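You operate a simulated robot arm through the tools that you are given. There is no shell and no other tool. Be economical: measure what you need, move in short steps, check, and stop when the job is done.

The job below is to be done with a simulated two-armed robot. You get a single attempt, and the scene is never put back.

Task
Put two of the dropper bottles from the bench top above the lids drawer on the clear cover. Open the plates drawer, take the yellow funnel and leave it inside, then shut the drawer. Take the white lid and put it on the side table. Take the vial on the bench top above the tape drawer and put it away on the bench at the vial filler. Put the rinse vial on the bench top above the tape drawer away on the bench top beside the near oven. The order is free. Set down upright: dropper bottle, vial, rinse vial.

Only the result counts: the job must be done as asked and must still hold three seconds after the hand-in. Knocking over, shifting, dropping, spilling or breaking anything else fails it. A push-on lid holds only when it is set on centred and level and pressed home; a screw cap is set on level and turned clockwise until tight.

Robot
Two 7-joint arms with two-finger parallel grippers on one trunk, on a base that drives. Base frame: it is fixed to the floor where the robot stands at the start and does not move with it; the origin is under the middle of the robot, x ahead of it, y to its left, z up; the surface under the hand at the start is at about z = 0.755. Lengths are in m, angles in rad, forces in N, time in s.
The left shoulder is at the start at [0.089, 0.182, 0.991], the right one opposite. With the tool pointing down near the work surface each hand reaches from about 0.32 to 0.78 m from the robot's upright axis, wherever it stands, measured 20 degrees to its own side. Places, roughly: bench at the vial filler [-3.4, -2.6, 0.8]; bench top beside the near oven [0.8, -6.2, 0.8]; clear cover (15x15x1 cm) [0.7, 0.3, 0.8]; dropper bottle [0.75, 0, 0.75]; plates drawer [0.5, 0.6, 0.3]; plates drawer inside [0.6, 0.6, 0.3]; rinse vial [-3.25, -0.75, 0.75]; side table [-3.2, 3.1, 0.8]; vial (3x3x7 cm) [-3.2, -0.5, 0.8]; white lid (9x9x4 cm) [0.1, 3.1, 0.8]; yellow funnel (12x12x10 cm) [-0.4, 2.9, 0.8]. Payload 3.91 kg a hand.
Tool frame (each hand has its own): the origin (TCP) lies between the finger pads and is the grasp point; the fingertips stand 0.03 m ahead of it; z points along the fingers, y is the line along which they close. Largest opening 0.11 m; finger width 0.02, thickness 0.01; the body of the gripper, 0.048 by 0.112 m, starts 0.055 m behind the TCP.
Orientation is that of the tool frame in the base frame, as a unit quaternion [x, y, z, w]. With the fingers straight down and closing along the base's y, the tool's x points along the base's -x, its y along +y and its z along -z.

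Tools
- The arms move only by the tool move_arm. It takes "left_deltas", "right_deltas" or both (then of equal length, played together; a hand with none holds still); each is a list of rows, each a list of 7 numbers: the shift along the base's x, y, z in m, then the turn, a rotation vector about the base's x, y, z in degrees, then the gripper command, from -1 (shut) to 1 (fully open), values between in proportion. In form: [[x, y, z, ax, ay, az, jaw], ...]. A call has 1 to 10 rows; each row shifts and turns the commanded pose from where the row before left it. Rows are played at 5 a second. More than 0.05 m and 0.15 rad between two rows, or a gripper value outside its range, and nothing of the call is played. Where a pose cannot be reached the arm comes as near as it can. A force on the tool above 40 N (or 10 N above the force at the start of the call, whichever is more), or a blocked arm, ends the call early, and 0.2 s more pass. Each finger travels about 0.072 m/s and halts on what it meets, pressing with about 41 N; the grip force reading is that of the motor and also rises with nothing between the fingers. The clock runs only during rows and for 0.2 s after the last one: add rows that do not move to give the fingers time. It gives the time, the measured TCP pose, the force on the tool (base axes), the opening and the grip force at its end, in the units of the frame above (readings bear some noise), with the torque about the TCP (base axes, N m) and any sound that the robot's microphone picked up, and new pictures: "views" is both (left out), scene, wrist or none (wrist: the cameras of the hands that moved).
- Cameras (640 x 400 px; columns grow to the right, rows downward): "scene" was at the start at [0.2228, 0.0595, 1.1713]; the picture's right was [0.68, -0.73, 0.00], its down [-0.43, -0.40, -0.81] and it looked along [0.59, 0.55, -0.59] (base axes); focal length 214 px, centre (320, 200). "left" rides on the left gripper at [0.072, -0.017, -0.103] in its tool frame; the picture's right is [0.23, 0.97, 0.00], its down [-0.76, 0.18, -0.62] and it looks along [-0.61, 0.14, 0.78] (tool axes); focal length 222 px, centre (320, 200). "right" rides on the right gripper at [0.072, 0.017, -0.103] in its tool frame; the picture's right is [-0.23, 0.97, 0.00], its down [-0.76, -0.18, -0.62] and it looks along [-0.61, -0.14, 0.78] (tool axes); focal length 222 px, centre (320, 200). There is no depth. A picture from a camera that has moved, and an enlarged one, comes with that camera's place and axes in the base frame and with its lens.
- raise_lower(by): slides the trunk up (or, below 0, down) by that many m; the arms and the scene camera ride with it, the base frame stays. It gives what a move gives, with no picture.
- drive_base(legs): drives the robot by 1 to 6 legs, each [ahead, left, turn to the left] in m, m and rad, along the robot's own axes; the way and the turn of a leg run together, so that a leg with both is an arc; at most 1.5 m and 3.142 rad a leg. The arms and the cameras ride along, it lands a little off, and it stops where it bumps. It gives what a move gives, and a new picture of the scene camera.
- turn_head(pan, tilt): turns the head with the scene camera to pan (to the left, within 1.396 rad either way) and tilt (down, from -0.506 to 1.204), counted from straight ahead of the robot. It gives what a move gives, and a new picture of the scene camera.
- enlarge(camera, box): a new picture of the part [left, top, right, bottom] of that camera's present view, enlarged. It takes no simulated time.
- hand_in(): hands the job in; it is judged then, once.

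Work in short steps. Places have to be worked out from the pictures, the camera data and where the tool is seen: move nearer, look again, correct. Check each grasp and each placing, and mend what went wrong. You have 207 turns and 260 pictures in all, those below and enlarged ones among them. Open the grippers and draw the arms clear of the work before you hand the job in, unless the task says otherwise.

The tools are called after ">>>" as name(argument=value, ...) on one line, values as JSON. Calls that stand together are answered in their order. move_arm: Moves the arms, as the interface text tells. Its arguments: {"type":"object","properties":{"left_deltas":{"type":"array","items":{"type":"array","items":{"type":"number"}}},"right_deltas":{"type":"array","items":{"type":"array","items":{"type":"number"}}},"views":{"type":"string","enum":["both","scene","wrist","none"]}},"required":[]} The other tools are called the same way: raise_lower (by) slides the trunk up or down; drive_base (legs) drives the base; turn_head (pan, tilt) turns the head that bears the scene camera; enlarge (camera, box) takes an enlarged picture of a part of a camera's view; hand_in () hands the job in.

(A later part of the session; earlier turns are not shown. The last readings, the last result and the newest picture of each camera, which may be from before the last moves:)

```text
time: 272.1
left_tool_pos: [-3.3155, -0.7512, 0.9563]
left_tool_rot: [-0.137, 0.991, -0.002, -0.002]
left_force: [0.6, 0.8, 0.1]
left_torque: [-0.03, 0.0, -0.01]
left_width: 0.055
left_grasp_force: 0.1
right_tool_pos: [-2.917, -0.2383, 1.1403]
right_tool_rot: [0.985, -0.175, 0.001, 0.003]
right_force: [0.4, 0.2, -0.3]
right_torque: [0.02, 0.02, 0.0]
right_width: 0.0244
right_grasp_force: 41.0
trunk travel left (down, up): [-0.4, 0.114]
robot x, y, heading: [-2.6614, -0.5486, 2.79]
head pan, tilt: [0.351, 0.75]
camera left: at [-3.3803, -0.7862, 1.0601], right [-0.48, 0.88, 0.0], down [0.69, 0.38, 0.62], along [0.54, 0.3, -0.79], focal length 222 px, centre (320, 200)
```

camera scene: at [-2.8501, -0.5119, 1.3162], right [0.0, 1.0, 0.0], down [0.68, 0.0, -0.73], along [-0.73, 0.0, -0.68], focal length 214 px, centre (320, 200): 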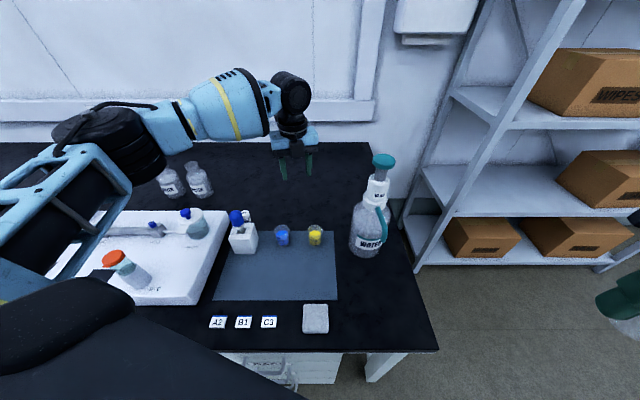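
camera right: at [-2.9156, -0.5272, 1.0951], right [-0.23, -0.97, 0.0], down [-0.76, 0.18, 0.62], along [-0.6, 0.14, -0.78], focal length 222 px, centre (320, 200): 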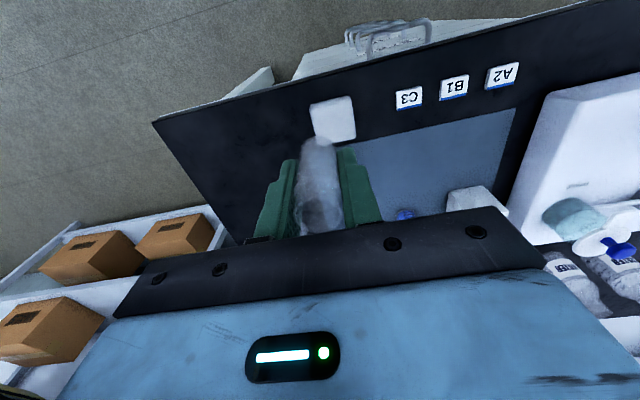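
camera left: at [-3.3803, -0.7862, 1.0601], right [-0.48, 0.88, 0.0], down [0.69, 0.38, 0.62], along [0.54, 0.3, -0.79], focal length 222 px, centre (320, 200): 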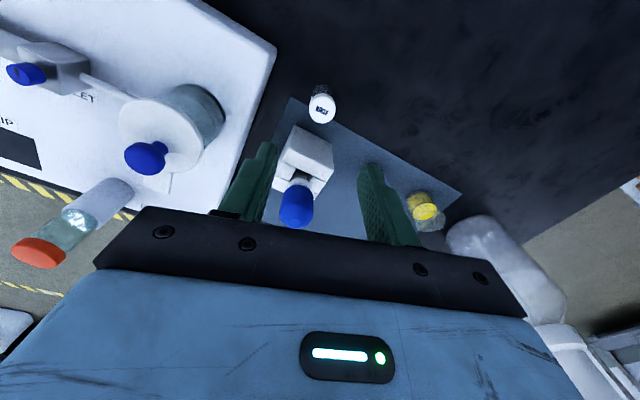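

Reachable now. Vial at (-3.323,-0.7525). Descend in stages.

>>> move_arm(left_deltas=[[-0.007, -0.001, -0.03, 0, 0, 0, 0], [0, 0, -0.03, 0, 0, 0, 0], [0, 0, -0.03, 0, 0, 0, 0], [0, 0, -0.02, 0, 0, 0, 0], [0, 0, 0, 0, 0, 0, 0]], views="wrist")

```text
time: 273.3
left_tool_pos: [-3.3213, -0.7517, 0.8426]
left_tool_rot: [-0.137, 0.991, -0.002, -0.003]
left_force: [-1.5, -0.2, 0.8]
left_torque: [0.0, 0.02, 0.0]
left_width: 0.0547
left_grasp_force: 0.1
right_tool_pos: [-2.9176, -0.2396, 1.1426]
right_tool_rot: [0.984, -0.176, 0.001, 0.002]
right_force: [0.3, -0.1, 0.4]
right_torque: [0.0, 0.03, 0.01]
right_width: 0.0241
right_grasp_force: 41.3
trunk travel left (down, up): [-0.4, 0.114]
robot x, y, heading: [-2.6599, -0.5527, 2.788]
head pan, tilt: [0.351, 0.75]
camera left: at [-3.3862, -0.7872, 0.9471], right [-0.48, 0.87, 0.0], down [0.69, 0.38, 0.62], along [0.54, 0.3, -0.79], focal length 222 px, centre (320, 200)
```

left: 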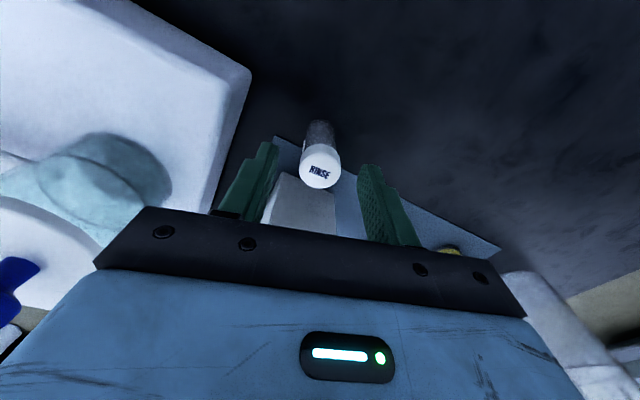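

Centred. Descend to 0.79 and grip.

>>> move_arm(left_deltas=[[-0.002, 0, -0.025, 0, 0, 0, 0], [0, 0, -0.025, 0, 0, 0, 0], [0, 0, 0, 0, 0, 0, -1], [0, 0, 0, 0, 0, 0, -1], [0, 0, 0, 0, 0, 0, -1]], views="wrist")

```text
time: 274.5
left_tool_pos: [-3.324, -0.7506, 0.791]
left_tool_rot: [-0.139, 0.99, -0.002, -0.001]
left_force: [1.0, 0.8, 0.4]
left_torque: [0.01, -0.01, 0.0]
left_width: 0.0262
left_grasp_force: 41.1
right_tool_pos: [-2.9172, -0.2382, 1.142]
right_tool_rot: [0.985, -0.175, 0.002, 0.002]
right_force: [-0.1, 0.5, 0.1]
right_torque: [0.01, 0.01, 0.01]
right_width: 0.024
right_grasp_force: 41.3
trunk travel left (down, up): [-0.4, 0.114]
robot x, y, heading: [-2.6616, -0.552, 2.79]
head pan, tilt: [0.351, 0.75]
camera left: at [-3.3891, -0.786, 0.8966], right [-0.48, 0.88, 0.0], down [0.69, 0.38, 0.62], along [0.54, 0.3, -0.79], focal length 222 px, centre (320, 200)
```

left: 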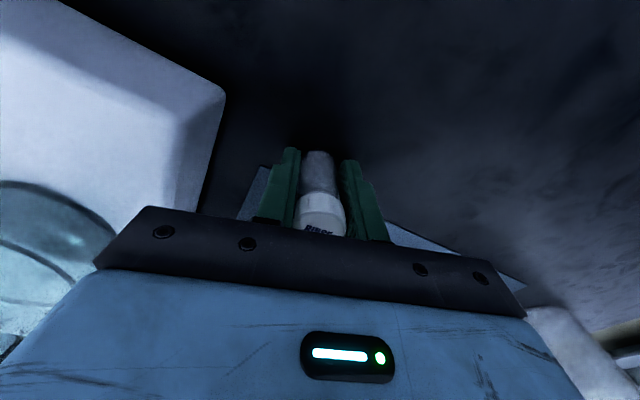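

Rinse vial gripped (0.026). Lift straight up, then pull back over the mat's free side.

>>> move_arm(left_deltas=[[0, 0, 0.03, 0, 0, 0, -1], [0, 0, 0.04, 0, 0, 0, -1], [0, 0, 0.04, 0, 0, 0, -1], [0, 0, 0.04, 0, 0, 0, -1], [0, 0.02, 0.03, 0, 0, 0, -1], [0.01, 0.035, 0.02, 0, 0, 0, -1], [0.03, 0.03, 0.01, 0, 0, 0, -1], [0.045, 0.0, 0.01, 0, 0, 0, -1], [0.045, 0, 0, 0, 0, 0, -1], [0.045, 0, 0, 0, 0, 0, -1]], views="scene")

```text
time: 276.7
left_tool_pos: [-3.1483, -0.6673, 1.0152]
left_tool_rot: [-0.138, 0.99, -0.002, -0.003]
left_force: [0.7, -0.3, -0.4]
left_torque: [-0.02, 0.03, 0.01]
left_width: 0.0263
left_grasp_force: 40.6
right_tool_pos: [-2.9165, -0.2402, 1.1411]
right_tool_rot: [0.984, -0.176, 0.001, 0.002]
right_force: [0.1, -0.6, 0.9]
right_torque: [0.03, 0.01, -0.03]
right_width: 0.0243
right_grasp_force: 40.9
trunk travel left (down, up): [-0.4, 0.114]
robot x, y, heading: [-2.6595, -0.554, 2.792]
head pan, tilt: [0.351, 0.75]
camera scene: at [-2.8491, -0.5124, 1.3164], right [0.0, 1.0, 0.0], down [0.68, 0.0, -0.73], along [-0.73, 0.0, -0.68], focal length 214 px, centre (320, 200)
```

scene: 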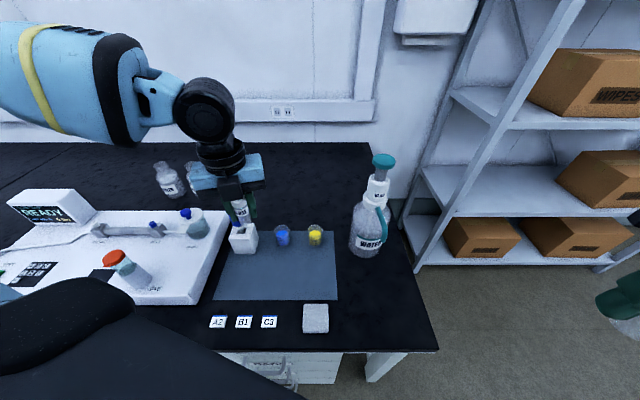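

Both vials held. Back off, square up, lower the trunk to normal, and strafe left toward the vial filler.

>>> drive_base(legs=[[-0.4, 0, 0], [0, 0, 0.35], [0, 1.2, 0]])

>>> raise_lower(by=-0.15)

>>> turn_head(pan=0.5, tilt=0.4)

```text
time: 290.5
left_tool_pos: [-2.673, -2.1686, 1.0144]
left_tool_rot: [-0.327, 0.945, -0.002, -0.002]
left_force: [-0.7, 0.5, -1.1]
left_torque: [0.0, 0.01, -0.02]
left_width: 0.0262
left_grasp_force: 41.1
right_tool_pos: [-2.6202, -1.6861, 1.1418]
right_tool_rot: [1.0, 0.018, 0.001, 0.002]
right_force: [-0.5, -0.6, 0.4]
right_torque: [0.01, 0.0, -0.01]
right_width: 0.0243
right_grasp_force: 40.9
trunk travel left (down, up): [-0.4, 0.114]
robot x, y, heading: [-2.2617, -1.8762, -3.103]
head pan, tilt: [0.351, 0.75]
camera scene: at [-2.4543, -1.913, 1.3162], right [-0.38, 0.93, 0.0], down [0.63, 0.26, -0.73], along [-0.68, -0.28, -0.68], focal length 214 px, centre (320, 200)
```

scene: 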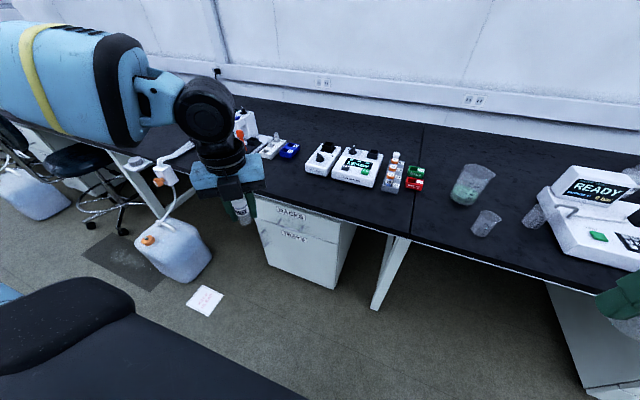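

```text
time: 292.3
left_tool_pos: [-2.6732, -2.1697, 0.8632]
left_tool_rot: [-0.327, 0.945, -0.002, -0.002]
left_force: [-0.5, 0.0, -0.2]
left_torque: [-0.04, 0.0, -0.02]
left_width: 0.0264
left_grasp_force: 40.8
right_tool_pos: [-2.6207, -1.6869, 0.9909]
right_tool_rot: [1.0, 0.018, 0.001, 0.002]
right_force: [0.6, 0.3, 0.8]
right_torque: [-0.01, 0.02, -0.02]
right_width: 0.024
right_grasp_force: 40.9
trunk travel left (down, up): [-0.25, 0.264]
robot x, y, heading: [-2.2634, -1.8774, -3.104]
head pan, tilt: [0.351, 0.75]
```

```text
time: 293.1
left_tool_pos: [-2.674, -2.1704, 0.8645]
left_tool_rot: [-0.327, 0.945, -0.002, -0.002]
left_force: [-0.6, 0.9, -0.5]
left_torque: [-0.02, 0.05, 0.02]
left_width: 0.0264
left_grasp_force: 41.0
right_tool_pos: [-2.6201, -1.6861, 0.9903]
right_tool_rot: [1.0, 0.018, 0.002, 0.001]
right_force: [-0.7, -0.1, -0.1]
right_torque: [0.0, 0.0, -0.04]
right_width: 0.0245
right_grasp_force: 40.3
trunk travel left (down, up): [-0.25, 0.264]
robot x, y, heading: [-2.2623, -1.875, -3.105]
head pan, tilt: [0.499, 0.4]
camera scene: at [-2.5022, -1.9306, 1.192], right [-0.51, 0.86, 0.0], down [0.33, 0.2, -0.92], along [-0.79, -0.47, -0.39], focal length 214 px, centre (320, 200)
```

scene: 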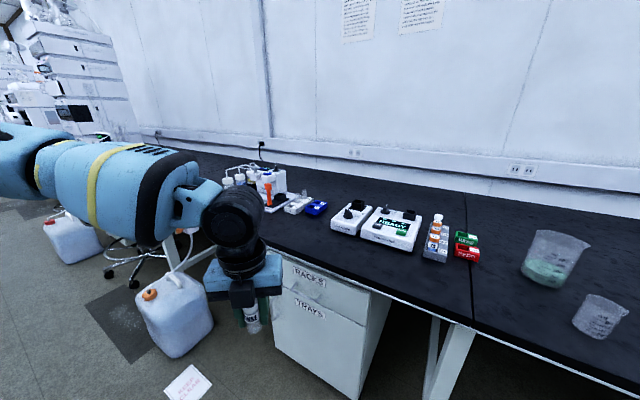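

Enlarge the vial filler region.

>>> enlarge(camera="scene", box=[210, 140, 450, 275])

```text
2.67 times, centred on (330, 208) of scene
camera zoom: at [-2.5022, -1.9306, 1.192], right [-0.51, 0.86, 0.0], down [0.33, 0.2, -0.92], along [-0.79, -0.47, -0.39], focal length 572 px, centre (293, 180)
```

zoom: 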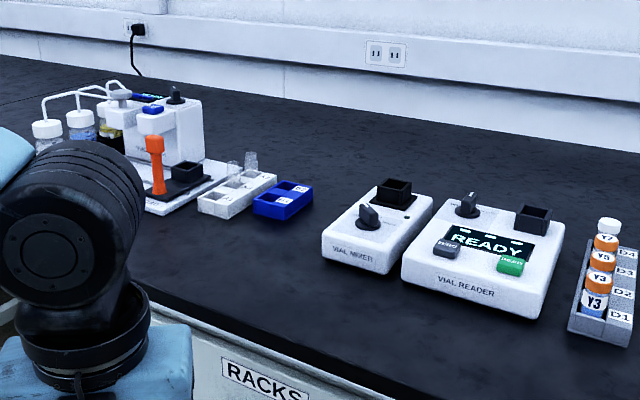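

The bench spot in front of the filler's racks (≈(-3.1,-2.5)) is free. Raise the left hand, approach and rotate toward the filler.

>>> move_arm(left_deltas=[[0.01, 0.01, 0.04, 0, 0, 0, -1], [0.01, 0.01, 0.04, 0, 0, 0, -1], [0, 0, 0.04, 0, 0, 0, -1]], views="none")

>>> drive_base(legs=[[0.28, 0.36, 0], [0, 0, 0.55]])

>>> turn_head(pan=0.0, tilt=0.7)

```text
time: 293.9
left_tool_pos: [-2.6508, -2.1483, 0.9842]
left_tool_rot: [-0.327, 0.945, -0.004, -0.001]
left_force: [-0.2, 0.1, -0.1]
left_torque: [0.01, 0.0, -0.03]
left_width: 0.0263
left_grasp_force: 40.9
right_tool_pos: [-2.6196, -1.6859, 0.991]
right_tool_rot: [1.0, 0.018, 0.001, 0.002]
right_force: [-0.3, 0.8, 0.3]
right_torque: [-0.01, -0.02, 0.0]
right_width: 0.0245
right_grasp_force: 40.7
trunk travel left (down, up): [-0.25, 0.264]
robot x, y, heading: [-2.2643, -1.8773, -3.103]
head pan, tilt: [0.499, 0.4]
```

```text
time: 299.1
left_tool_pos: [-2.7064, -2.6824, 0.983]
left_tool_rot: [-0.578, 0.816, -0.001, -0.002]
left_force: [0.1, 0.3, -0.1]
left_torque: [0.02, -0.02, -0.01]
left_width: 0.0265
left_grasp_force: 41.3
right_tool_pos: [-2.9307, -2.2745, 0.9902]
right_tool_rot: [0.955, 0.297, 0.003, 0.001]
right_force: [-0.1, 0.5, -0.3]
right_torque: [0.01, 0.03, 0.03]
right_width: 0.0244
right_grasp_force: 40.7
trunk travel left (down, up): [-0.25, 0.264]
robot x, y, heading: [-2.5283, -2.2427, -2.538]
head pan, tilt: [0.499, 0.4]
camera scene: at [-2.6997, -2.4169, 1.1921], right [-0.89, 0.45, 0.0], down [0.17, 0.35, -0.92], along [-0.41, -0.82, -0.39], focal length 214 px, centre (320, 200)
```

scene: 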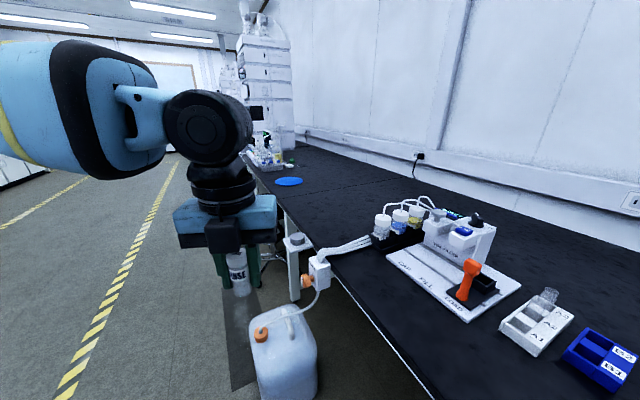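

```text
time: 300.1
left_tool_pos: [-2.7077, -2.6818, 0.9847]
left_tool_rot: [-0.579, 0.815, -0.003, -0.002]
left_force: [0.2, 0.0, -0.2]
left_torque: [0.04, -0.01, -0.01]
left_width: 0.026
left_grasp_force: 40.6
right_tool_pos: [-2.93, -2.274, 0.9906]
right_tool_rot: [0.954, 0.299, 0.003, 0.0]
right_force: [-0.1, -0.3, -1.1]
right_torque: [0.01, 0.02, 0.01]
right_width: 0.0242
right_grasp_force: 41.1
trunk travel left (down, up): [-0.25, 0.264]
robot x, y, heading: [-2.5245, -2.2397, -2.536]
head pan, tilt: [0.0, 0.7]
camera scene: at [-2.7279, -2.3826, 1.1653], right [-0.57, 0.82, 0.0], down [0.53, 0.37, -0.77], along [-0.63, -0.44, -0.64], focal length 214 px, centre (320, 200)
```

scene: 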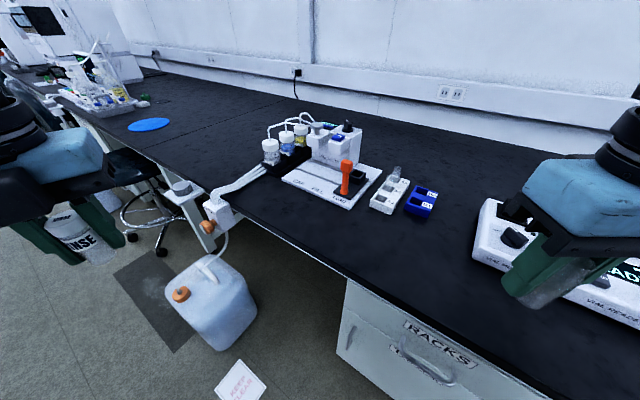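

Target spot (-3.065,-2.53), directly in front of the filler/rack. Move the right hand there.

>>> move_arm(right_deltas=[[-0.02, -0.042, 0, 0, 0, 0, -1], [-0.022, -0.042, 0, 0, 0, 0, -1], [-0.022, -0.043, 0, 0, 0, 0, -1], [-0.024, -0.043, -0.01, 0, 0, 0, -1], [-0.024, -0.043, -0.01, 0, 0, 0, -1], [-0.023, -0.043, -0.01, 0, 0, 0, -1], [0, 0, -0.04, 0, 0, 0, -1], [0, 0, 0, 0, 0, 0, -1]], views="both")

```text
refused: row 4 steps farther than a row can; nothing moved
```

>>> move_arm(right_deltas=[[-0.019, -0.037, 0, 0, 0, 0, -1], [-0.019, -0.037, 0, 0, 0, 0, -1], [-0.019, -0.037, 0, 0, 0, 0, -1], [-0.019, -0.037, -0.01, 0, 0, 0, -1], [-0.019, -0.037, -0.01, 0, 0, 0, -1], [-0.02, -0.037, -0.01, 0, 0, 0, -1], [-0.02, -0.034, -0.02, 0, 0, 0, -1], [0, 0, -0.03, 0, 0, 0, -1], [0, 0, 0, 0, 0, 0, -1]], views="both")

```text
time: 302.1
left_tool_pos: [-2.7076, -2.6824, 0.9841]
left_tool_rot: [-0.578, 0.816, -0.003, -0.002]
left_force: [-0.6, 1.6, -0.9]
left_torque: [0.0, 0.0, -0.03]
left_width: 0.0263
left_grasp_force: 40.6
right_tool_pos: [-3.0651, -2.5313, 0.9074]
right_tool_rot: [0.954, 0.298, 0.001, 0.001]
right_force: [0.3, -0.2, -0.2]
right_torque: [0.04, 0.01, 0.01]
right_width: 0.0242
right_grasp_force: 40.8
trunk travel left (down, up): [-0.25, 0.264]
robot x, y, heading: [-2.5259, -2.2436, -2.541]
head pan, tilt: [0.0, 0.7]
camera scene: at [-2.7278, -2.3827, 1.1652], right [-0.57, 0.82, 0.0], down [0.53, 0.37, -0.76], along [-0.63, -0.44, -0.64], focal length 214 px, centre (320, 200)
camera right: at [-2.9969, -2.5036, 1.0122], right [0.37, -0.93, 0.0], down [-0.73, -0.29, 0.62], along [-0.58, -0.23, -0.78], focal length 222 px, centre (320, 200)
```

scene: 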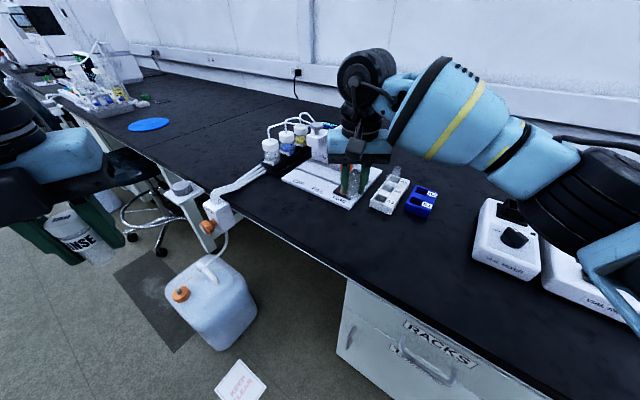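
right: 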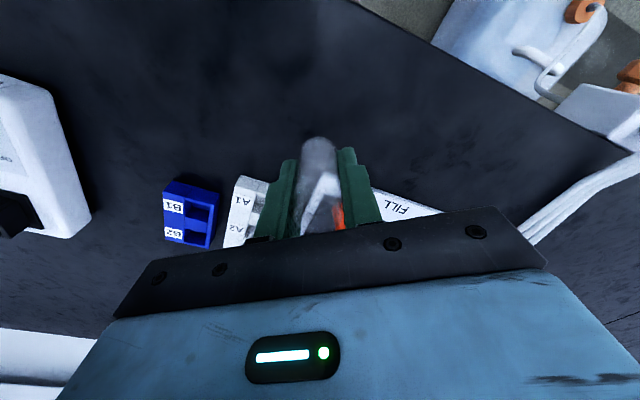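

Free below. Lower to near contact.

>>> move_arm(right_deltas=[[0, 0, -0.04, 0, 0, 0, -1], [0, 0, -0.04, 0, 0, 0, -1], [0, 0, -0.02, 0, 0, 0, -1], [0, 0, -0.008, 0, 0, 0, -1], [0, 0, -0.003, 0, 0, 0, -1], [0, 0, -0.0015, 0, 0, 0, -1], [0, 0, -0.0015, 0, 0, 0, -1], [0, 0, -0.0015, 0, 0, 0, -1], [0, 0, 0, 0, 0, 0, -1]], views="none")

```text
time: 304.1
left_tool_pos: [-2.7064, -2.6816, 0.9837]
left_tool_rot: [-0.578, 0.816, -0.003, -0.002]
left_force: [0.2, -0.5, -0.6]
left_torque: [0.0, -0.01, -0.01]
left_width: 0.0263
left_grasp_force: 41.2
right_tool_pos: [-3.0653, -2.5313, 0.7956]
right_tool_rot: [0.954, 0.298, 0.003, 0.001]
right_force: [0.0, -0.2, -1.0]
right_torque: [0.0, 0.01, 0.01]
right_width: 0.0243
right_grasp_force: 41.3
trunk travel left (down, up): [-0.25, 0.264]
robot x, y, heading: [-2.5318, -2.2409, -2.538]
head pan, tilt: [0.0, 0.7]
```

>>> move_arm(right_deltas=[[0, 0, -0.0015, 0, 0, 0, -1], [0, 0, -0.0015, 0, 0, 0, -1], [0, 0, -0.001, 0, 0, 0, -1], [0, 0, 0, 0, 0, 0, -1]], views="none")

```text
time: 305.1
left_tool_pos: [-2.7075, -2.6816, 0.985]
left_tool_rot: [-0.579, 0.816, -0.003, -0.001]
left_force: [0.0, 0.0, -0.9]
left_torque: [0.02, 0.01, 0.05]
left_width: 0.0263
left_grasp_force: 41.1
right_tool_pos: [-3.0655, -2.5295, 0.7896]
right_tool_rot: [0.954, 0.299, 0.002, 0.001]
right_force: [0.0, 0.1, 0.0]
right_torque: [-0.01, -0.01, 0.03]
right_width: 0.0244
right_grasp_force: 41.5
trunk travel left (down, up): [-0.25, 0.264]
robot x, y, heading: [-2.5297, -2.2434, -2.534]
head pan, tilt: [0.0, 0.7]
```

>>> move_arm(right_deltas=[[0, 0, -0.0015, 0, 0, 0, -1], [0, 0, -0.0015, 0, 0, 0, -1], [0, 0, 0, 0, 0, 0, -1]], views="none")

```text
time: 305.9
left_tool_pos: [-2.7074, -2.6803, 0.9843]
left_tool_rot: [-0.578, 0.816, -0.002, -0.001]
left_force: [0.2, 0.2, 0.1]
left_torque: [0.0, -0.02, 0.03]
left_width: 0.0262
left_grasp_force: 40.9
right_tool_pos: [-3.0649, -2.5308, 0.79]
right_tool_rot: [0.954, 0.299, 0.001, 0.003]
right_force: [-2.1, -2.0, 11.4]
right_torque: [0.03, 0.06, -0.02]
right_width: 0.0242
right_grasp_force: 41.2
trunk travel left (down, up): [-0.25, 0.264]
robot x, y, heading: [-2.528, -2.2401, -2.535]
head pan, tilt: [0.0, 0.7]
```

Contact (11 N). Release, rise and check.

>>> move_arm(right_deltas=[[0, 0, 0.001, 0, 0, 0, -1], [0, 0, 0, 0, 0, 0, -0.5], [0, 0, 0, 0, 0, 0, -0.2], [0, 0, 0, 0, 0, 0, -0.2], [0, 0, 0.03, 0, 0, 0, -0.2], [0, 0, 0.04, 0, 0, 0, -0.2], [0, 0, 0.04, 0, 0, 0, -0.2], [0, 0, 0.04, 0, 0, 0, -0.2]], views="wrist")

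```text
time: 307.7
left_tool_pos: [-2.7078, -2.6821, 0.9851]
left_tool_rot: [-0.579, 0.816, -0.003, -0.001]
left_force: [-0.1, 0.3, -1.6]
left_torque: [0.03, -0.03, 0.0]
left_width: 0.0261
left_grasp_force: 40.7
right_tool_pos: [-3.0654, -2.5303, 0.9406]
right_tool_rot: [0.955, 0.298, 0.003, 0.001]
right_force: [-0.8, -1.1, 0.0]
right_torque: [-0.03, -0.03, 0.0]
right_width: 0.044
right_grasp_force: 0.1
trunk travel left (down, up): [-0.25, 0.264]
robot x, y, heading: [-2.5259, -2.2437, -2.535]
head pan, tilt: [0.0, 0.7]
camera right: at [-2.9967, -2.5021, 1.0428], right [0.37, -0.93, 0.0], down [-0.73, -0.29, 0.62], along [-0.58, -0.23, -0.78], focal length 222 px, centre (320, 200)
```

right: 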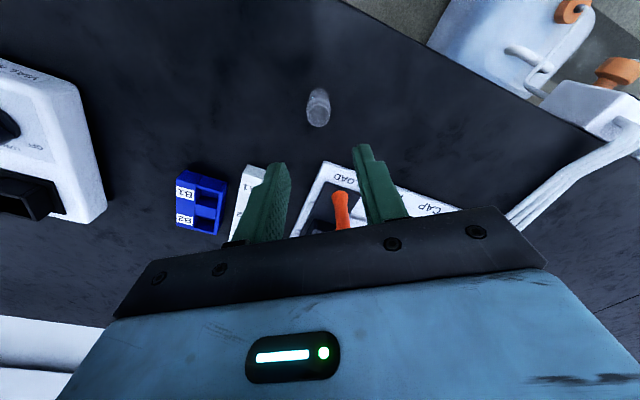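

Vial stands upright by the filler. Retract, back off, and head south toward the oven bench.

>>> move_arm(right_deltas=[[0.02, 0.035, 0.02, 0, 0, 0, 0], [0.02, 0.035, 0.02, 0, 0, 0, 0], [0.02, 0.035, 0, 0, 0, 0, 0], [0.02, 0.035, 0, 0, 0, 0, 0]], views="none")

>>> drive_base(legs=[[-0.9, 0, 0], [0, 0, 0.96]])

>>> turn_head(pan=0.2, tilt=0.2)

```text
time: 308.7
left_tool_pos: [-2.7082, -2.6808, 0.9851]
left_tool_rot: [-0.578, 0.816, -0.004, -0.001]
left_force: [0.8, 0.2, -0.6]
left_torque: [0.0, -0.02, 0.01]
left_width: 0.0262
left_grasp_force: 41.1
right_tool_pos: [-2.9825, -2.3883, 0.9801]
right_tool_rot: [0.955, 0.298, 0.001, 0.001]
right_force: [0.1, 0.0, -0.2]
right_torque: [0.01, -0.01, -0.01]
right_width: 0.055
right_grasp_force: 0.1
trunk travel left (down, up): [-0.25, 0.264]
robot x, y, heading: [-2.5266, -2.2388, -2.539]
head pan, tilt: [0.0, 0.7]
```

```text
time: 315.9
left_tool_pos: [-1.5229, -2.1351, 0.9845]
left_tool_rot: [0.885, -0.466, 0.003, -0.001]
left_force: [-0.9, -0.5, -0.5]
left_torque: [-0.01, -0.05, 0.01]
left_width: 0.0263
left_grasp_force: 41.4
right_tool_pos: [-1.9221, -2.1829, 0.9802]
right_tool_rot: [0.716, 0.698, 0.002, 0.001]
right_force: [0.0, -0.5, -0.1]
right_torque: [-0.01, -0.01, 0.02]
right_width: 0.0549
right_grasp_force: 0.1
trunk travel left (down, up): [-0.25, 0.264]
robot x, y, heading: [-1.7693, -1.7333, -1.596]
head pan, tilt: [0.0, 0.7]
camera scene: at [-1.7773, -1.9745, 1.1652], right [-1.0, 0.03, 0.0], down [0.02, 0.64, -0.76], along [-0.02, -0.76, -0.64], focal length 214 px, centre (320, 200)
```

scene: 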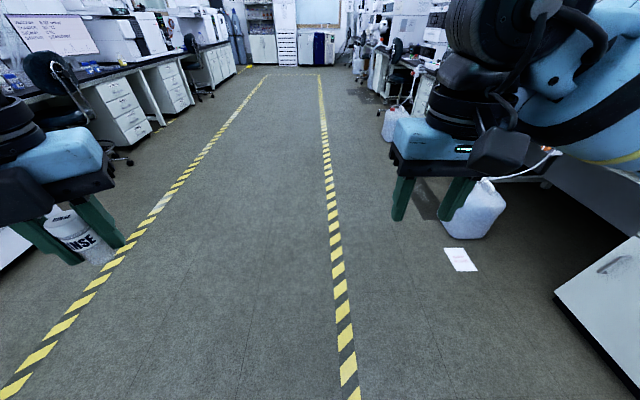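

```text
time: 316.9
left_tool_pos: [-1.5224, -2.1343, 0.9828]
left_tool_rot: [0.885, -0.465, 0.003, 0.0]
left_force: [-0.3, 0.6, -0.7]
left_torque: [0.01, 0.04, -0.03]
left_width: 0.0261
left_grasp_force: 41.2
right_tool_pos: [-1.9217, -2.1835, 0.9801]
right_tool_rot: [0.716, 0.698, 0.002, 0.0]
right_force: [1.2, -0.7, -0.3]
right_torque: [0.01, -0.03, 0.01]
right_width: 0.055
right_grasp_force: 0.0
trunk travel left (down, up): [-0.25, 0.264]
robot x, y, heading: [-1.7684, -1.7343, -1.6]
head pan, tilt: [0.201, 0.201]
camera scene: at [-1.7589, -1.9814, 1.2105], right [-0.98, -0.17, 0.0], down [-0.03, 0.2, -0.98], along [0.17, -0.96, -0.2], focal length 214 px, centre (320, 200)
```

scene: 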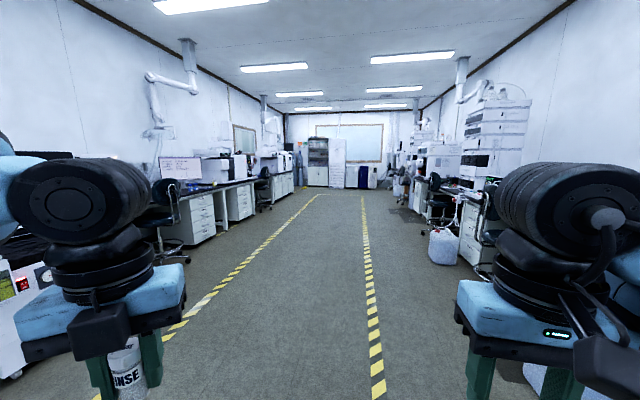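

The aisle is clear. Drive south to about y=-5.7.

>>> drive_base(legs=[[1.4, 0.2, 0.02], [1.4, 0.2, 0], [1.2, 0.1, 0]])

>>> turn_head(pan=1.2, tilt=0.3)

```text
time: 336.3
left_tool_pos: [-0.9948, -6.1406, 0.9838]
left_tool_rot: [0.891, -0.454, 0.003, -0.001]
left_force: [-0.3, -0.4, -0.4]
left_torque: [0.0, 0.01, 0.01]
left_width: 0.0262
left_grasp_force: 41.5
right_tool_pos: [-1.3918, -6.2025, 0.9802]
right_tool_rot: [0.708, 0.706, 0.002, 0.001]
right_force: [0.1, 1.1, 0.3]
right_torque: [-0.02, -0.02, -0.01]
right_width: 0.0549
right_grasp_force: 0.2
trunk travel left (down, up): [-0.25, 0.264]
robot x, y, heading: [-1.2527, -5.7429, -1.57]
head pan, tilt: [0.201, 0.201]
camera scene: at [-1.2346, -5.9952, 1.2106], right [-0.98, -0.2, 0.0], down [-0.04, 0.2, -0.98], along [0.2, -0.96, -0.2], focal length 214 px, centre (320, 200)
```

scene: 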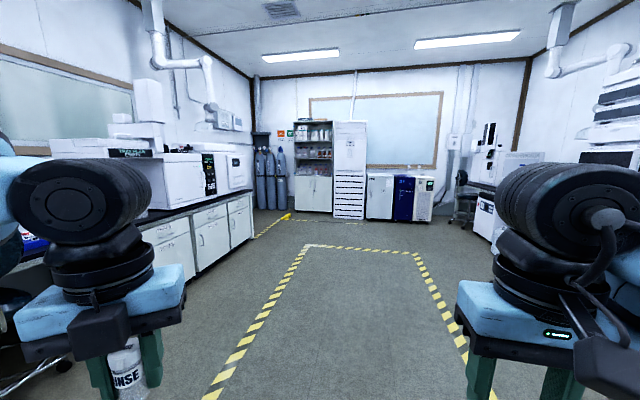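

```text
time: 337.6
left_tool_pos: [-0.9939, -6.1424, 0.9844]
left_tool_rot: [0.891, -0.453, 0.003, 0.0]
left_force: [0.0, 0.1, -0.1]
left_torque: [0.01, -0.02, 0.01]
left_width: 0.0262
left_grasp_force: 40.9
right_tool_pos: [-1.3922, -6.2007, 0.981]
right_tool_rot: [0.707, 0.707, 0.002, 0.0]
right_force: [0.0, 0.5, 0.2]
right_torque: [-0.04, 0.02, -0.01]
right_width: 0.0549
right_grasp_force: 0.0
trunk travel left (down, up): [-0.25, 0.264]
robot x, y, heading: [-1.2511, -5.7479, -1.573]
head pan, tilt: [1.201, 0.3]
camera scene: at [-1.1661, -5.9376, 1.2013], right [-0.36, -0.93, 0.0], down [-0.28, 0.11, -0.96], along [0.89, -0.35, -0.3], focal length 214 px, centre (320, 200)
```

scene: 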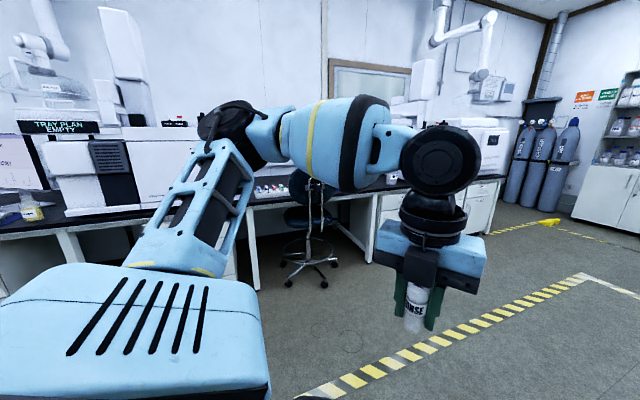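

Turn to face the bench (heading 0) and look.

>>> drive_base(legs=[[0, 0, 1.573], [0.4, 0, 0]])

>>> turn_head(pan=-0.15, tilt=0.35)

```text
time: 343.8
left_tool_pos: [-0.4654, -5.485, 0.984]
left_tool_rot: [0.95, 0.311, 0.002, -0.001]
left_force: [-0.4, 0.2, 0.4]
left_torque: [0.0, -0.01, 0.0]
left_width: 0.0263
left_grasp_force: 40.6
right_tool_pos: [-0.4047, -5.8813, 0.9809]
right_tool_rot: [-0.001, 1.0, 0.002, -0.001]
right_force: [0.8, -0.2, -0.4]
right_torque: [-0.02, 0.03, 0.0]
right_width: 0.0551
right_grasp_force: 0.0
trunk travel left (down, up): [-0.25, 0.264]
robot x, y, heading: [-0.8626, -5.7438, -0.0]
head pan, tilt: [1.201, 0.3]
camera scene: at [-0.6696, -5.657, 1.2013], right [0.93, -0.36, 0.0], down [-0.11, -0.28, -0.96], along [0.34, 0.89, -0.3], focal length 214 px, centre (320, 200)
```

scene: 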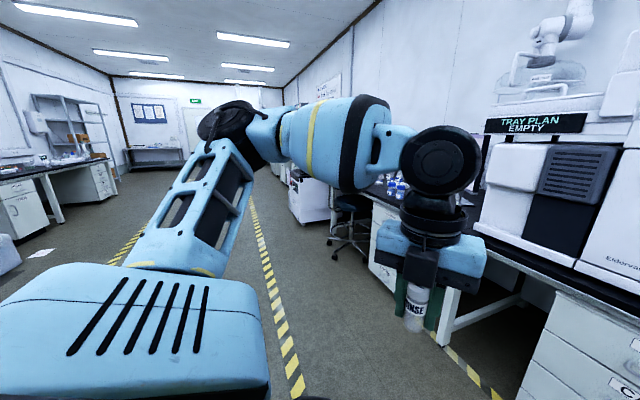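

```text
time: 345.3
left_tool_pos: [-0.4652, -5.4847, 0.9836]
left_tool_rot: [0.95, 0.311, 0.002, -0.002]
left_force: [-1.0, -0.2, -0.9]
left_torque: [0.0, 0.0, 0.01]
left_width: 0.0261
left_grasp_force: 40.7
right_tool_pos: [-0.4055, -5.8817, 0.9802]
right_tool_rot: [0.0, 1.0, 0.002, -0.001]
right_force: [0.6, -0.2, 0.1]
right_torque: [0.0, -0.04, 0.0]
right_width: 0.0549
right_grasp_force: 0.0
trunk travel left (down, up): [-0.25, 0.264]
robot x, y, heading: [-0.8593, -5.7452, 0.001]
head pan, tilt: [-0.15, 0.351]
camera scene: at [-0.6115, -5.7577, 1.1966], right [-0.15, -0.99, 0.0], down [-0.34, 0.05, -0.94], along [0.93, -0.14, -0.34], focal length 214 px, centre (320, 200)
```

scene: 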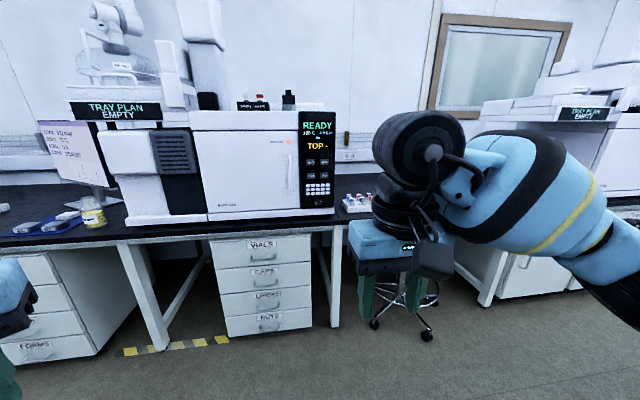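

The near oven is the READY unit; bench to its right (y≈-6.1…) holds vial trays. Tuck the right arm and go closer.

>>> move_arm(right_deltas=[[-0.03, -0.03, 0, 0, 0, 0, 0], [-0.03, -0.03, 0, 0, 0, 0, 0], [-0.02, -0.03, 0, 0, 0, 0, 0], [0, -0.03, 0, 0, 0, 0, 0], [0, -0.03, 0, 0, 0, 0, 0]], views="none")

>>> drive_base(legs=[[0.5, -0.2, 0]])

>>> turn_head(pan=-0.2, tilt=0.55)

```text
time: 346.5
left_tool_pos: [-0.4649, -5.4862, 0.9844]
left_tool_rot: [0.951, 0.31, 0.001, -0.002]
left_force: [-0.4, 0.6, -0.9]
left_torque: [0.03, 0.0, -0.02]
left_width: 0.0263
left_grasp_force: 40.8
right_tool_pos: [-0.4858, -6.0329, 0.9787]
right_tool_rot: [-0.001, 1.0, 0.002, -0.001]
right_force: [0.2, 0.0, 0.5]
right_torque: [-0.01, -0.01, 0.03]
right_width: 0.0547
right_grasp_force: 0.0
trunk travel left (down, up): [-0.25, 0.264]
robot x, y, heading: [-0.8593, -5.7426, 0.003]
head pan, tilt: [-0.15, 0.351]
```

```text
time: 349.6
left_tool_pos: [0.0315, -5.6771, 0.9836]
left_tool_rot: [0.949, 0.314, 0.002, -0.002]
left_force: [0.3, 0.3, 0.3]
left_torque: [0.0, -0.01, 0.02]
left_width: 0.0262
left_grasp_force: 41.0
right_tool_pos: [0.0161, -6.2257, 0.9786]
right_tool_rot: [-0.005, 1.0, 0.002, -0.002]
right_force: [0.3, 0.0, -0.3]
right_torque: [0.02, 0.02, 0.01]
right_width: 0.0552
right_grasp_force: 0.0
trunk travel left (down, up): [-0.25, 0.264]
robot x, y, heading: [-0.364, -5.941, 0.009]
head pan, tilt: [-0.15, 0.351]
camera scene: at [-0.1127, -5.952, 1.1965], right [-0.14, -0.99, 0.0], down [-0.34, 0.05, -0.94], along [0.93, -0.13, -0.34], focal length 214 px, centre (320, 200)
```

scene: 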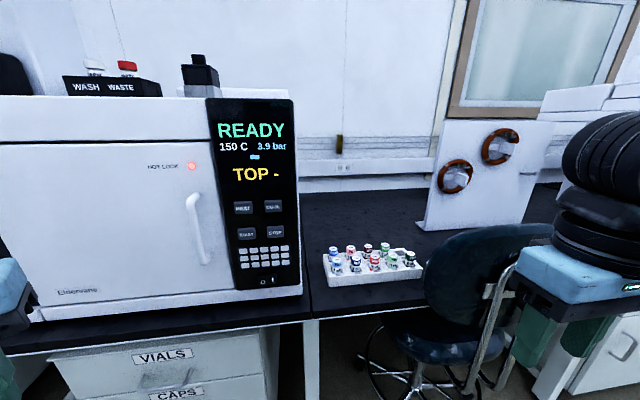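

```text
time: 350.4
left_tool_pos: [0.0294, -5.6772, 0.9841]
left_tool_rot: [0.949, 0.315, 0.002, -0.002]
left_force: [-0.4, -0.2, -0.1]
left_torque: [-0.01, -0.01, 0.02]
left_width: 0.0264
left_grasp_force: 40.8
right_tool_pos: [0.0155, -6.2249, 0.9803]
right_tool_rot: [-0.006, 1.0, 0.002, -0.002]
right_force: [0.0, -0.8, -0.1]
right_torque: [-0.01, 0.02, 0.02]
right_width: 0.0547
right_grasp_force: 0.1
trunk travel left (down, up): [-0.25, 0.264]
robot x, y, heading: [-0.362, -5.9421, 0.007]
head pan, tilt: [-0.201, 0.55]
camera scene: at [-0.1172, -5.9559, 1.1784], right [-0.19, -0.98, 0.0], down [-0.51, 0.1, -0.85], along [0.84, -0.16, -0.52], focal length 214 px, centre (320, 200)
```

scene: 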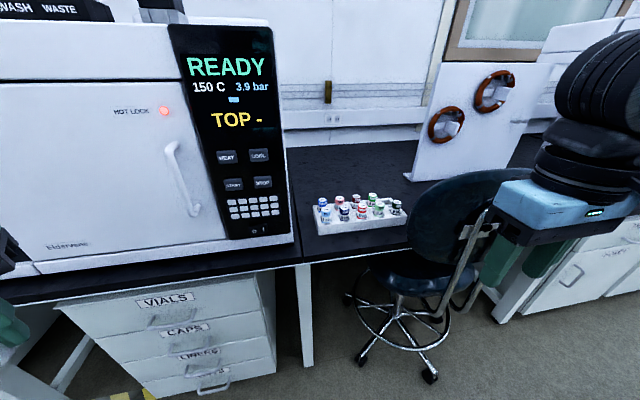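

The window beside the oven is between its side (y≈-6.0) and the chair back (y≈-6.25). I turn the left wrist back (camera toward robot, closing along y), raise the right hand, then shift the base right.

>>> move_arm(left_deltas=[[0, 0, 0, 0, 0, 8.4, -1], [0, 0, 0, 0, 0, 8.4, -1], [0, 0, 0, 0, 0, 8.4, -1], [0, 0, 0, 0, 0, 8.4, -1], [0, 0, 0, 0, 0, 8.4, -1], [0, 0, 0, 0, 0, 8.4, -1], [0, 0, 0, 0, 0, 8.4, -1], [0, 0, 0, 0, 0, 8.4, -1], [0, 0, 0, 0, 0, 8.4, -1]], right_deltas=[[-0.01, 0, 0.02, 0, 0, 0, 0], [-0.01, 0, 0.02, 0, 0, 0, 0], [-0.01, 0, 0.02, 0, 0, 0, 0], [-0.01, 0, 0.02, 0, 0, 0, 0], [0, 0, 0.02, 0, 0, 0, 0], [0, 0, 0, 0, 0, 0, 0], [0, 0, 0, 0, 0, 0, 0], [0, 0, 0, 0, 0, 0, 0], [0, 0, 0, 0, 0, 0, 0]], views="none")

>>> move_arm(left_deltas=[[0, 0, 0, 0, 0, 8.4, -1], [0, 0, 0, 0, 0, 8.4, -1], [0, 0, 0, 0, 0, 8.4, -1], [0, 0, 0, 0, 0, 8.4, -1], [0, 0, 0, 0, 0, 8.4, -1], [0, 0, 0, 0, 0, 8.4, -1], [0, 0, 0, 0, 0, 8.4, -1], [0, 0, 0, 0, 0, 8.4, -1]], views="none")

>>> drive_base(legs=[[0, -0.36, 0]])

>>> turn_head(pan=0.1, tilt=0.6)

```text
time: 352.4
left_tool_pos: [0.0313, -5.677, 0.9838]
left_tool_rot: [0.556, 0.831, -0.001, -0.003]
left_force: [0.4, -0.5, 0.0]
left_torque: [-0.01, 0.0, 0.01]
left_width: 0.0263
left_grasp_force: 40.9
right_tool_pos: [-0.0241, -6.2238, 1.0781]
right_tool_rot: [-0.006, 1.0, 0.002, -0.002]
right_force: [0.3, 0.8, 0.0]
right_torque: [-0.02, 0.0, 0.03]
right_width: 0.0554
right_grasp_force: 0.0
trunk travel left (down, up): [-0.25, 0.264]
robot x, y, heading: [-0.3661, -5.942, 0.01]
head pan, tilt: [-0.201, 0.55]
```

```text
time: 354.2
left_tool_pos: [0.0297, -5.6783, 0.9839]
left_tool_rot: [0.002, 1.0, -0.002, -0.003]
left_force: [0.4, 0.6, -0.9]
left_torque: [-0.01, -0.02, 0.0]
left_width: 0.0261
left_grasp_force: 41.1
right_tool_pos: [-0.0238, -6.225, 1.0779]
right_tool_rot: [-0.006, 1.0, 0.002, -0.002]
right_force: [0.2, 0.6, 0.1]
right_torque: [0.01, -0.01, -0.03]
right_width: 0.0549
right_grasp_force: 0.0
trunk travel left (down, up): [-0.25, 0.264]
robot x, y, heading: [-0.367, -5.9424, 0.014]
head pan, tilt: [-0.201, 0.55]
```

```text
time: 357.9
left_tool_pos: [0.0338, -6.0406, 0.9845]
left_tool_rot: [0.003, 1.0, -0.002, -0.003]
left_force: [-0.3, -0.4, -0.8]
left_torque: [-0.02, -0.01, -0.04]
left_width: 0.0262
left_grasp_force: 41.5
right_tool_pos: [-0.0197, -6.5883, 1.0791]
right_tool_rot: [-0.007, 1.0, 0.001, -0.002]
right_force: [-0.7, 0.4, 0.3]
right_torque: [0.02, -0.02, 0.0]
right_width: 0.0548
right_grasp_force: 0.1
trunk travel left (down, up): [-0.25, 0.264]
robot x, y, heading: [-0.3604, -6.3039, 0.015]
head pan, tilt: [-0.201, 0.55]
camera scene: at [-0.1122, -6.3191, 1.1784], right [-0.19, -0.98, 0.0], down [-0.51, 0.1, -0.85], along [0.84, -0.16, -0.52], focal length 214 px, centre (320, 200)
```

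scene: 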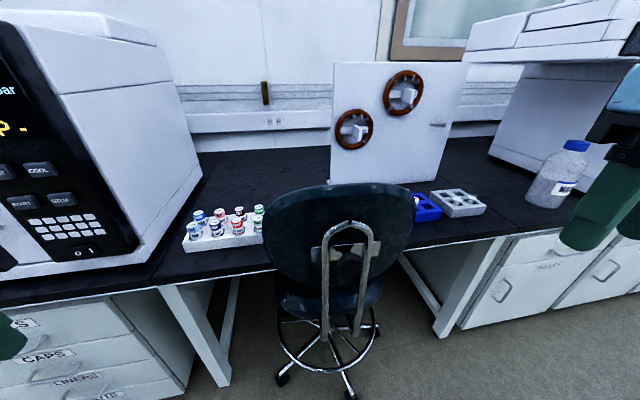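

```text
time: 358.7
left_tool_pos: [0.0343, -6.0402, 0.9841]
left_tool_rot: [0.003, 1.0, -0.001, -0.003]
left_force: [-0.2, 0.0, -1.0]
left_torque: [-0.01, -0.01, 0.02]
left_width: 0.0263
left_grasp_force: 41.1
right_tool_pos: [-0.0188, -6.5868, 1.0777]
right_tool_rot: [-0.006, 1.0, 0.002, -0.001]
right_force: [0.2, -0.5, 0.1]
right_torque: [0.01, -0.02, -0.01]
right_width: 0.0549
right_grasp_force: 0.0
trunk travel left (down, up): [-0.25, 0.264]
robot x, y, heading: [-0.3587, -6.3039, 0.009]
head pan, tilt: [0.099, 0.6]
camera scene: at [-0.1126, -6.2924, 1.1739], right [0.11, -0.99, 0.0], down [-0.56, -0.06, -0.83], along [0.82, 0.09, -0.56], focal length 214 px, centre (320, 200)
```

scene: 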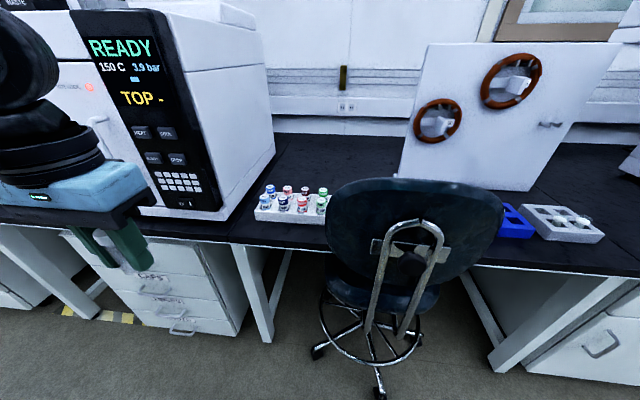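

Spot (0.312,-6.13), between bench edge (x≈0.268) and tray (x≈0.36), is clear of oven (y≈-5.97) and chair (y≈-6.27). Drive forward 0.12 and move there.

>>> drive_base(legs=[[0.12, 0, 0]])

>>> move_arm(left_deltas=[[0.02, -0.03, 0, 0, 0, 0, -1], [0.03, -0.03, 0, 0, 0, 0, -1], [0.03, -0.03, 0, 0, 0, 0, -1], [0.04, 0, -0.01, 0, 0, 0, -1], [0.036, 0, -0.02, 0, 0, 0, -1], [0, 0, -0.03, 0, 0, 0, -1], [0, 0, 0, 0, 0, 0, -1]], views="both")

```text
time: 359.9
left_tool_pos: [0.151, -6.0394, 0.9828]
left_tool_rot: [0.005, 1.0, -0.003, -0.003]
left_force: [0.2, 0.2, -0.5]
left_torque: [-0.01, 0.01, 0.01]
left_width: 0.026
left_grasp_force: 41.3
right_tool_pos: [0.0971, -6.5859, 1.0784]
right_tool_rot: [-0.006, 1.0, 0.002, -0.002]
right_force: [0.0, -0.2, -0.1]
right_torque: [-0.02, 0.0, -0.02]
right_width: 0.0549
right_grasp_force: 0.1
trunk travel left (down, up): [-0.25, 0.264]
robot x, y, heading: [-0.2446, -6.3036, 0.013]
head pan, tilt: [0.099, 0.6]
camera scene: at [0.0033, -6.2911, 1.1737], right [0.11, -0.99, 0.0], down [-0.56, -0.06, -0.82], along [0.82, 0.09, -0.57], focal length 214 px, centre (320, 200)
```

scene: 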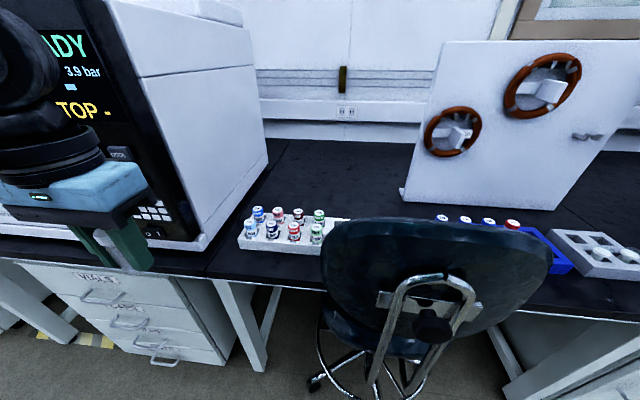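

```text
time: 361.5
left_tool_pos: [0.3069, -6.1257, 0.9251]
left_tool_rot: [0.004, 1.0, -0.002, -0.003]
left_force: [0.5, -0.5, -0.6]
left_torque: [0.01, -0.02, -0.02]
left_width: 0.0262
left_grasp_force: 41.2
right_tool_pos: [0.0961, -6.5863, 1.0783]
right_tool_rot: [-0.007, 1.0, 0.003, -0.002]
right_force: [-0.1, 0.4, -0.2]
right_torque: [-0.03, 0.05, -0.02]
right_width: 0.0549
right_grasp_force: 0.1
trunk travel left (down, up): [-0.25, 0.264]
robot x, y, heading: [-0.2469, -6.3044, 0.012]
head pan, tilt: [0.099, 0.6]
camera scene: at [0.003, -6.2909, 1.1737], right [0.11, -0.99, 0.0], down [-0.56, -0.06, -0.82], along [0.82, 0.09, -0.57], focal length 214 px, centre (320, 200)
camera left: at [0.2344, -6.1417, 1.0294], right [-0.22, 0.98, 0.0], down [0.77, 0.17, 0.62], along [0.6, 0.13, -0.79], focal length 222 px, centre (320, 200)
```

scene: 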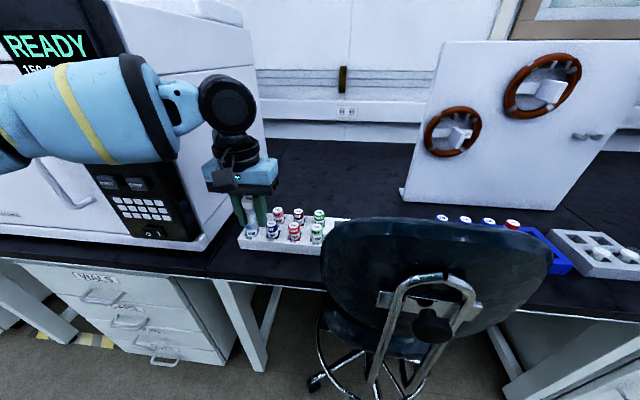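
left: 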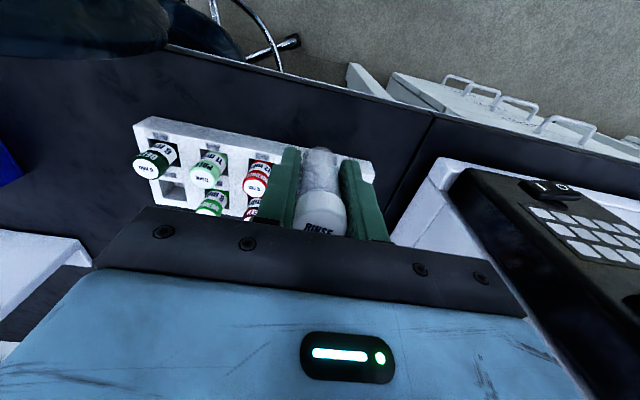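

The spot near the bench edge is tight and the named place is deeper; I'll set the vial down here upright first (x=0.317), then re-grip with the right arm (no oven conflict) and move it deeper. Lower now.

>>> move_arm(left_deltas=[[0.01, 0, -0.03, 0, 0, 0, -1], [0, 0, -0.04, 0, 0, 0, -1], [0, 0, -0.03, 0, 0, 0, -1], [0, 0, -0.02, 0, 0, 0, -1], [0, 0, -0.008, 0, 0, 0, -1], [0, 0, 0, 0, 0, 0, -1]], views="wrist")

```text
time: 362.9
left_tool_pos: [0.3152, -6.1287, 0.7968]
left_tool_rot: [0.005, 1.0, -0.001, -0.002]
left_force: [0.0, 0.8, -0.5]
left_torque: [0.01, 0.04, 0.0]
left_width: 0.0262
left_grasp_force: 40.7
right_tool_pos: [0.0954, -6.5871, 1.0788]
right_tool_rot: [-0.006, 1.0, 0.002, -0.001]
right_force: [-0.4, 0.1, -0.9]
right_torque: [0.02, -0.03, -0.02]
right_width: 0.0546
right_grasp_force: 0.1
trunk travel left (down, up): [-0.25, 0.264]
robot x, y, heading: [-0.2479, -6.3014, 0.018]
head pan, tilt: [0.099, 0.6]
camera left: at [0.2433, -6.1441, 0.9012], right [-0.22, 0.98, 0.0], down [0.77, 0.17, 0.62], along [0.6, 0.13, -0.79], focal length 222 px, centre (320, 200)
```

left: 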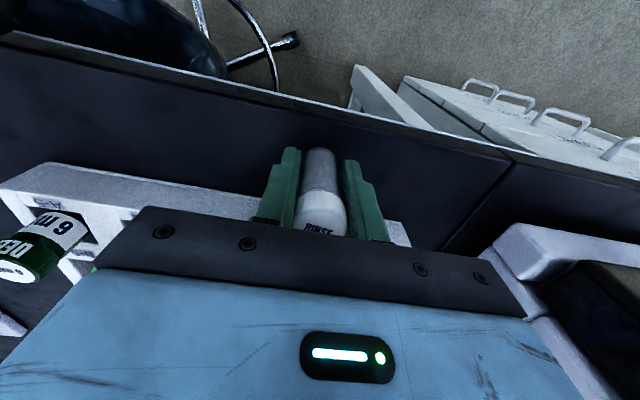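

Vial base ~2 cm inside the edge. Lower to contact.

>>> move_arm(left_deltas=[[0.003, 0, -0.002, 0, 0, 0, -1], [0, 0, -0.0015, 0, 0, 0, -1], [0, 0, -0.0015, 0, 0, 0, -1], [0, 0, -0.0015, 0, 0, 0, -1], [0, 0, 0, 0, 0, 0, -1]], views="none")

```text
time: 364.1
left_tool_pos: [0.3195, -6.1308, 0.7913]
left_tool_rot: [0.003, 1.0, -0.002, 0.0]
left_force: [-0.3, 1.8, 13.4]
left_torque: [0.05, 0.01, -0.01]
left_width: 0.0261
left_grasp_force: 40.7
right_tool_pos: [0.0945, -6.5858, 1.0772]
right_tool_rot: [-0.006, 1.0, 0.002, -0.001]
right_force: [0.4, -0.6, 1.4]
right_torque: [0.0, 0.02, -0.02]
right_width: 0.055
right_grasp_force: 0.1
trunk travel left (down, up): [-0.25, 0.264]
robot x, y, heading: [-0.2488, -6.3038, 0.01]
head pan, tilt: [0.099, 0.6]
```

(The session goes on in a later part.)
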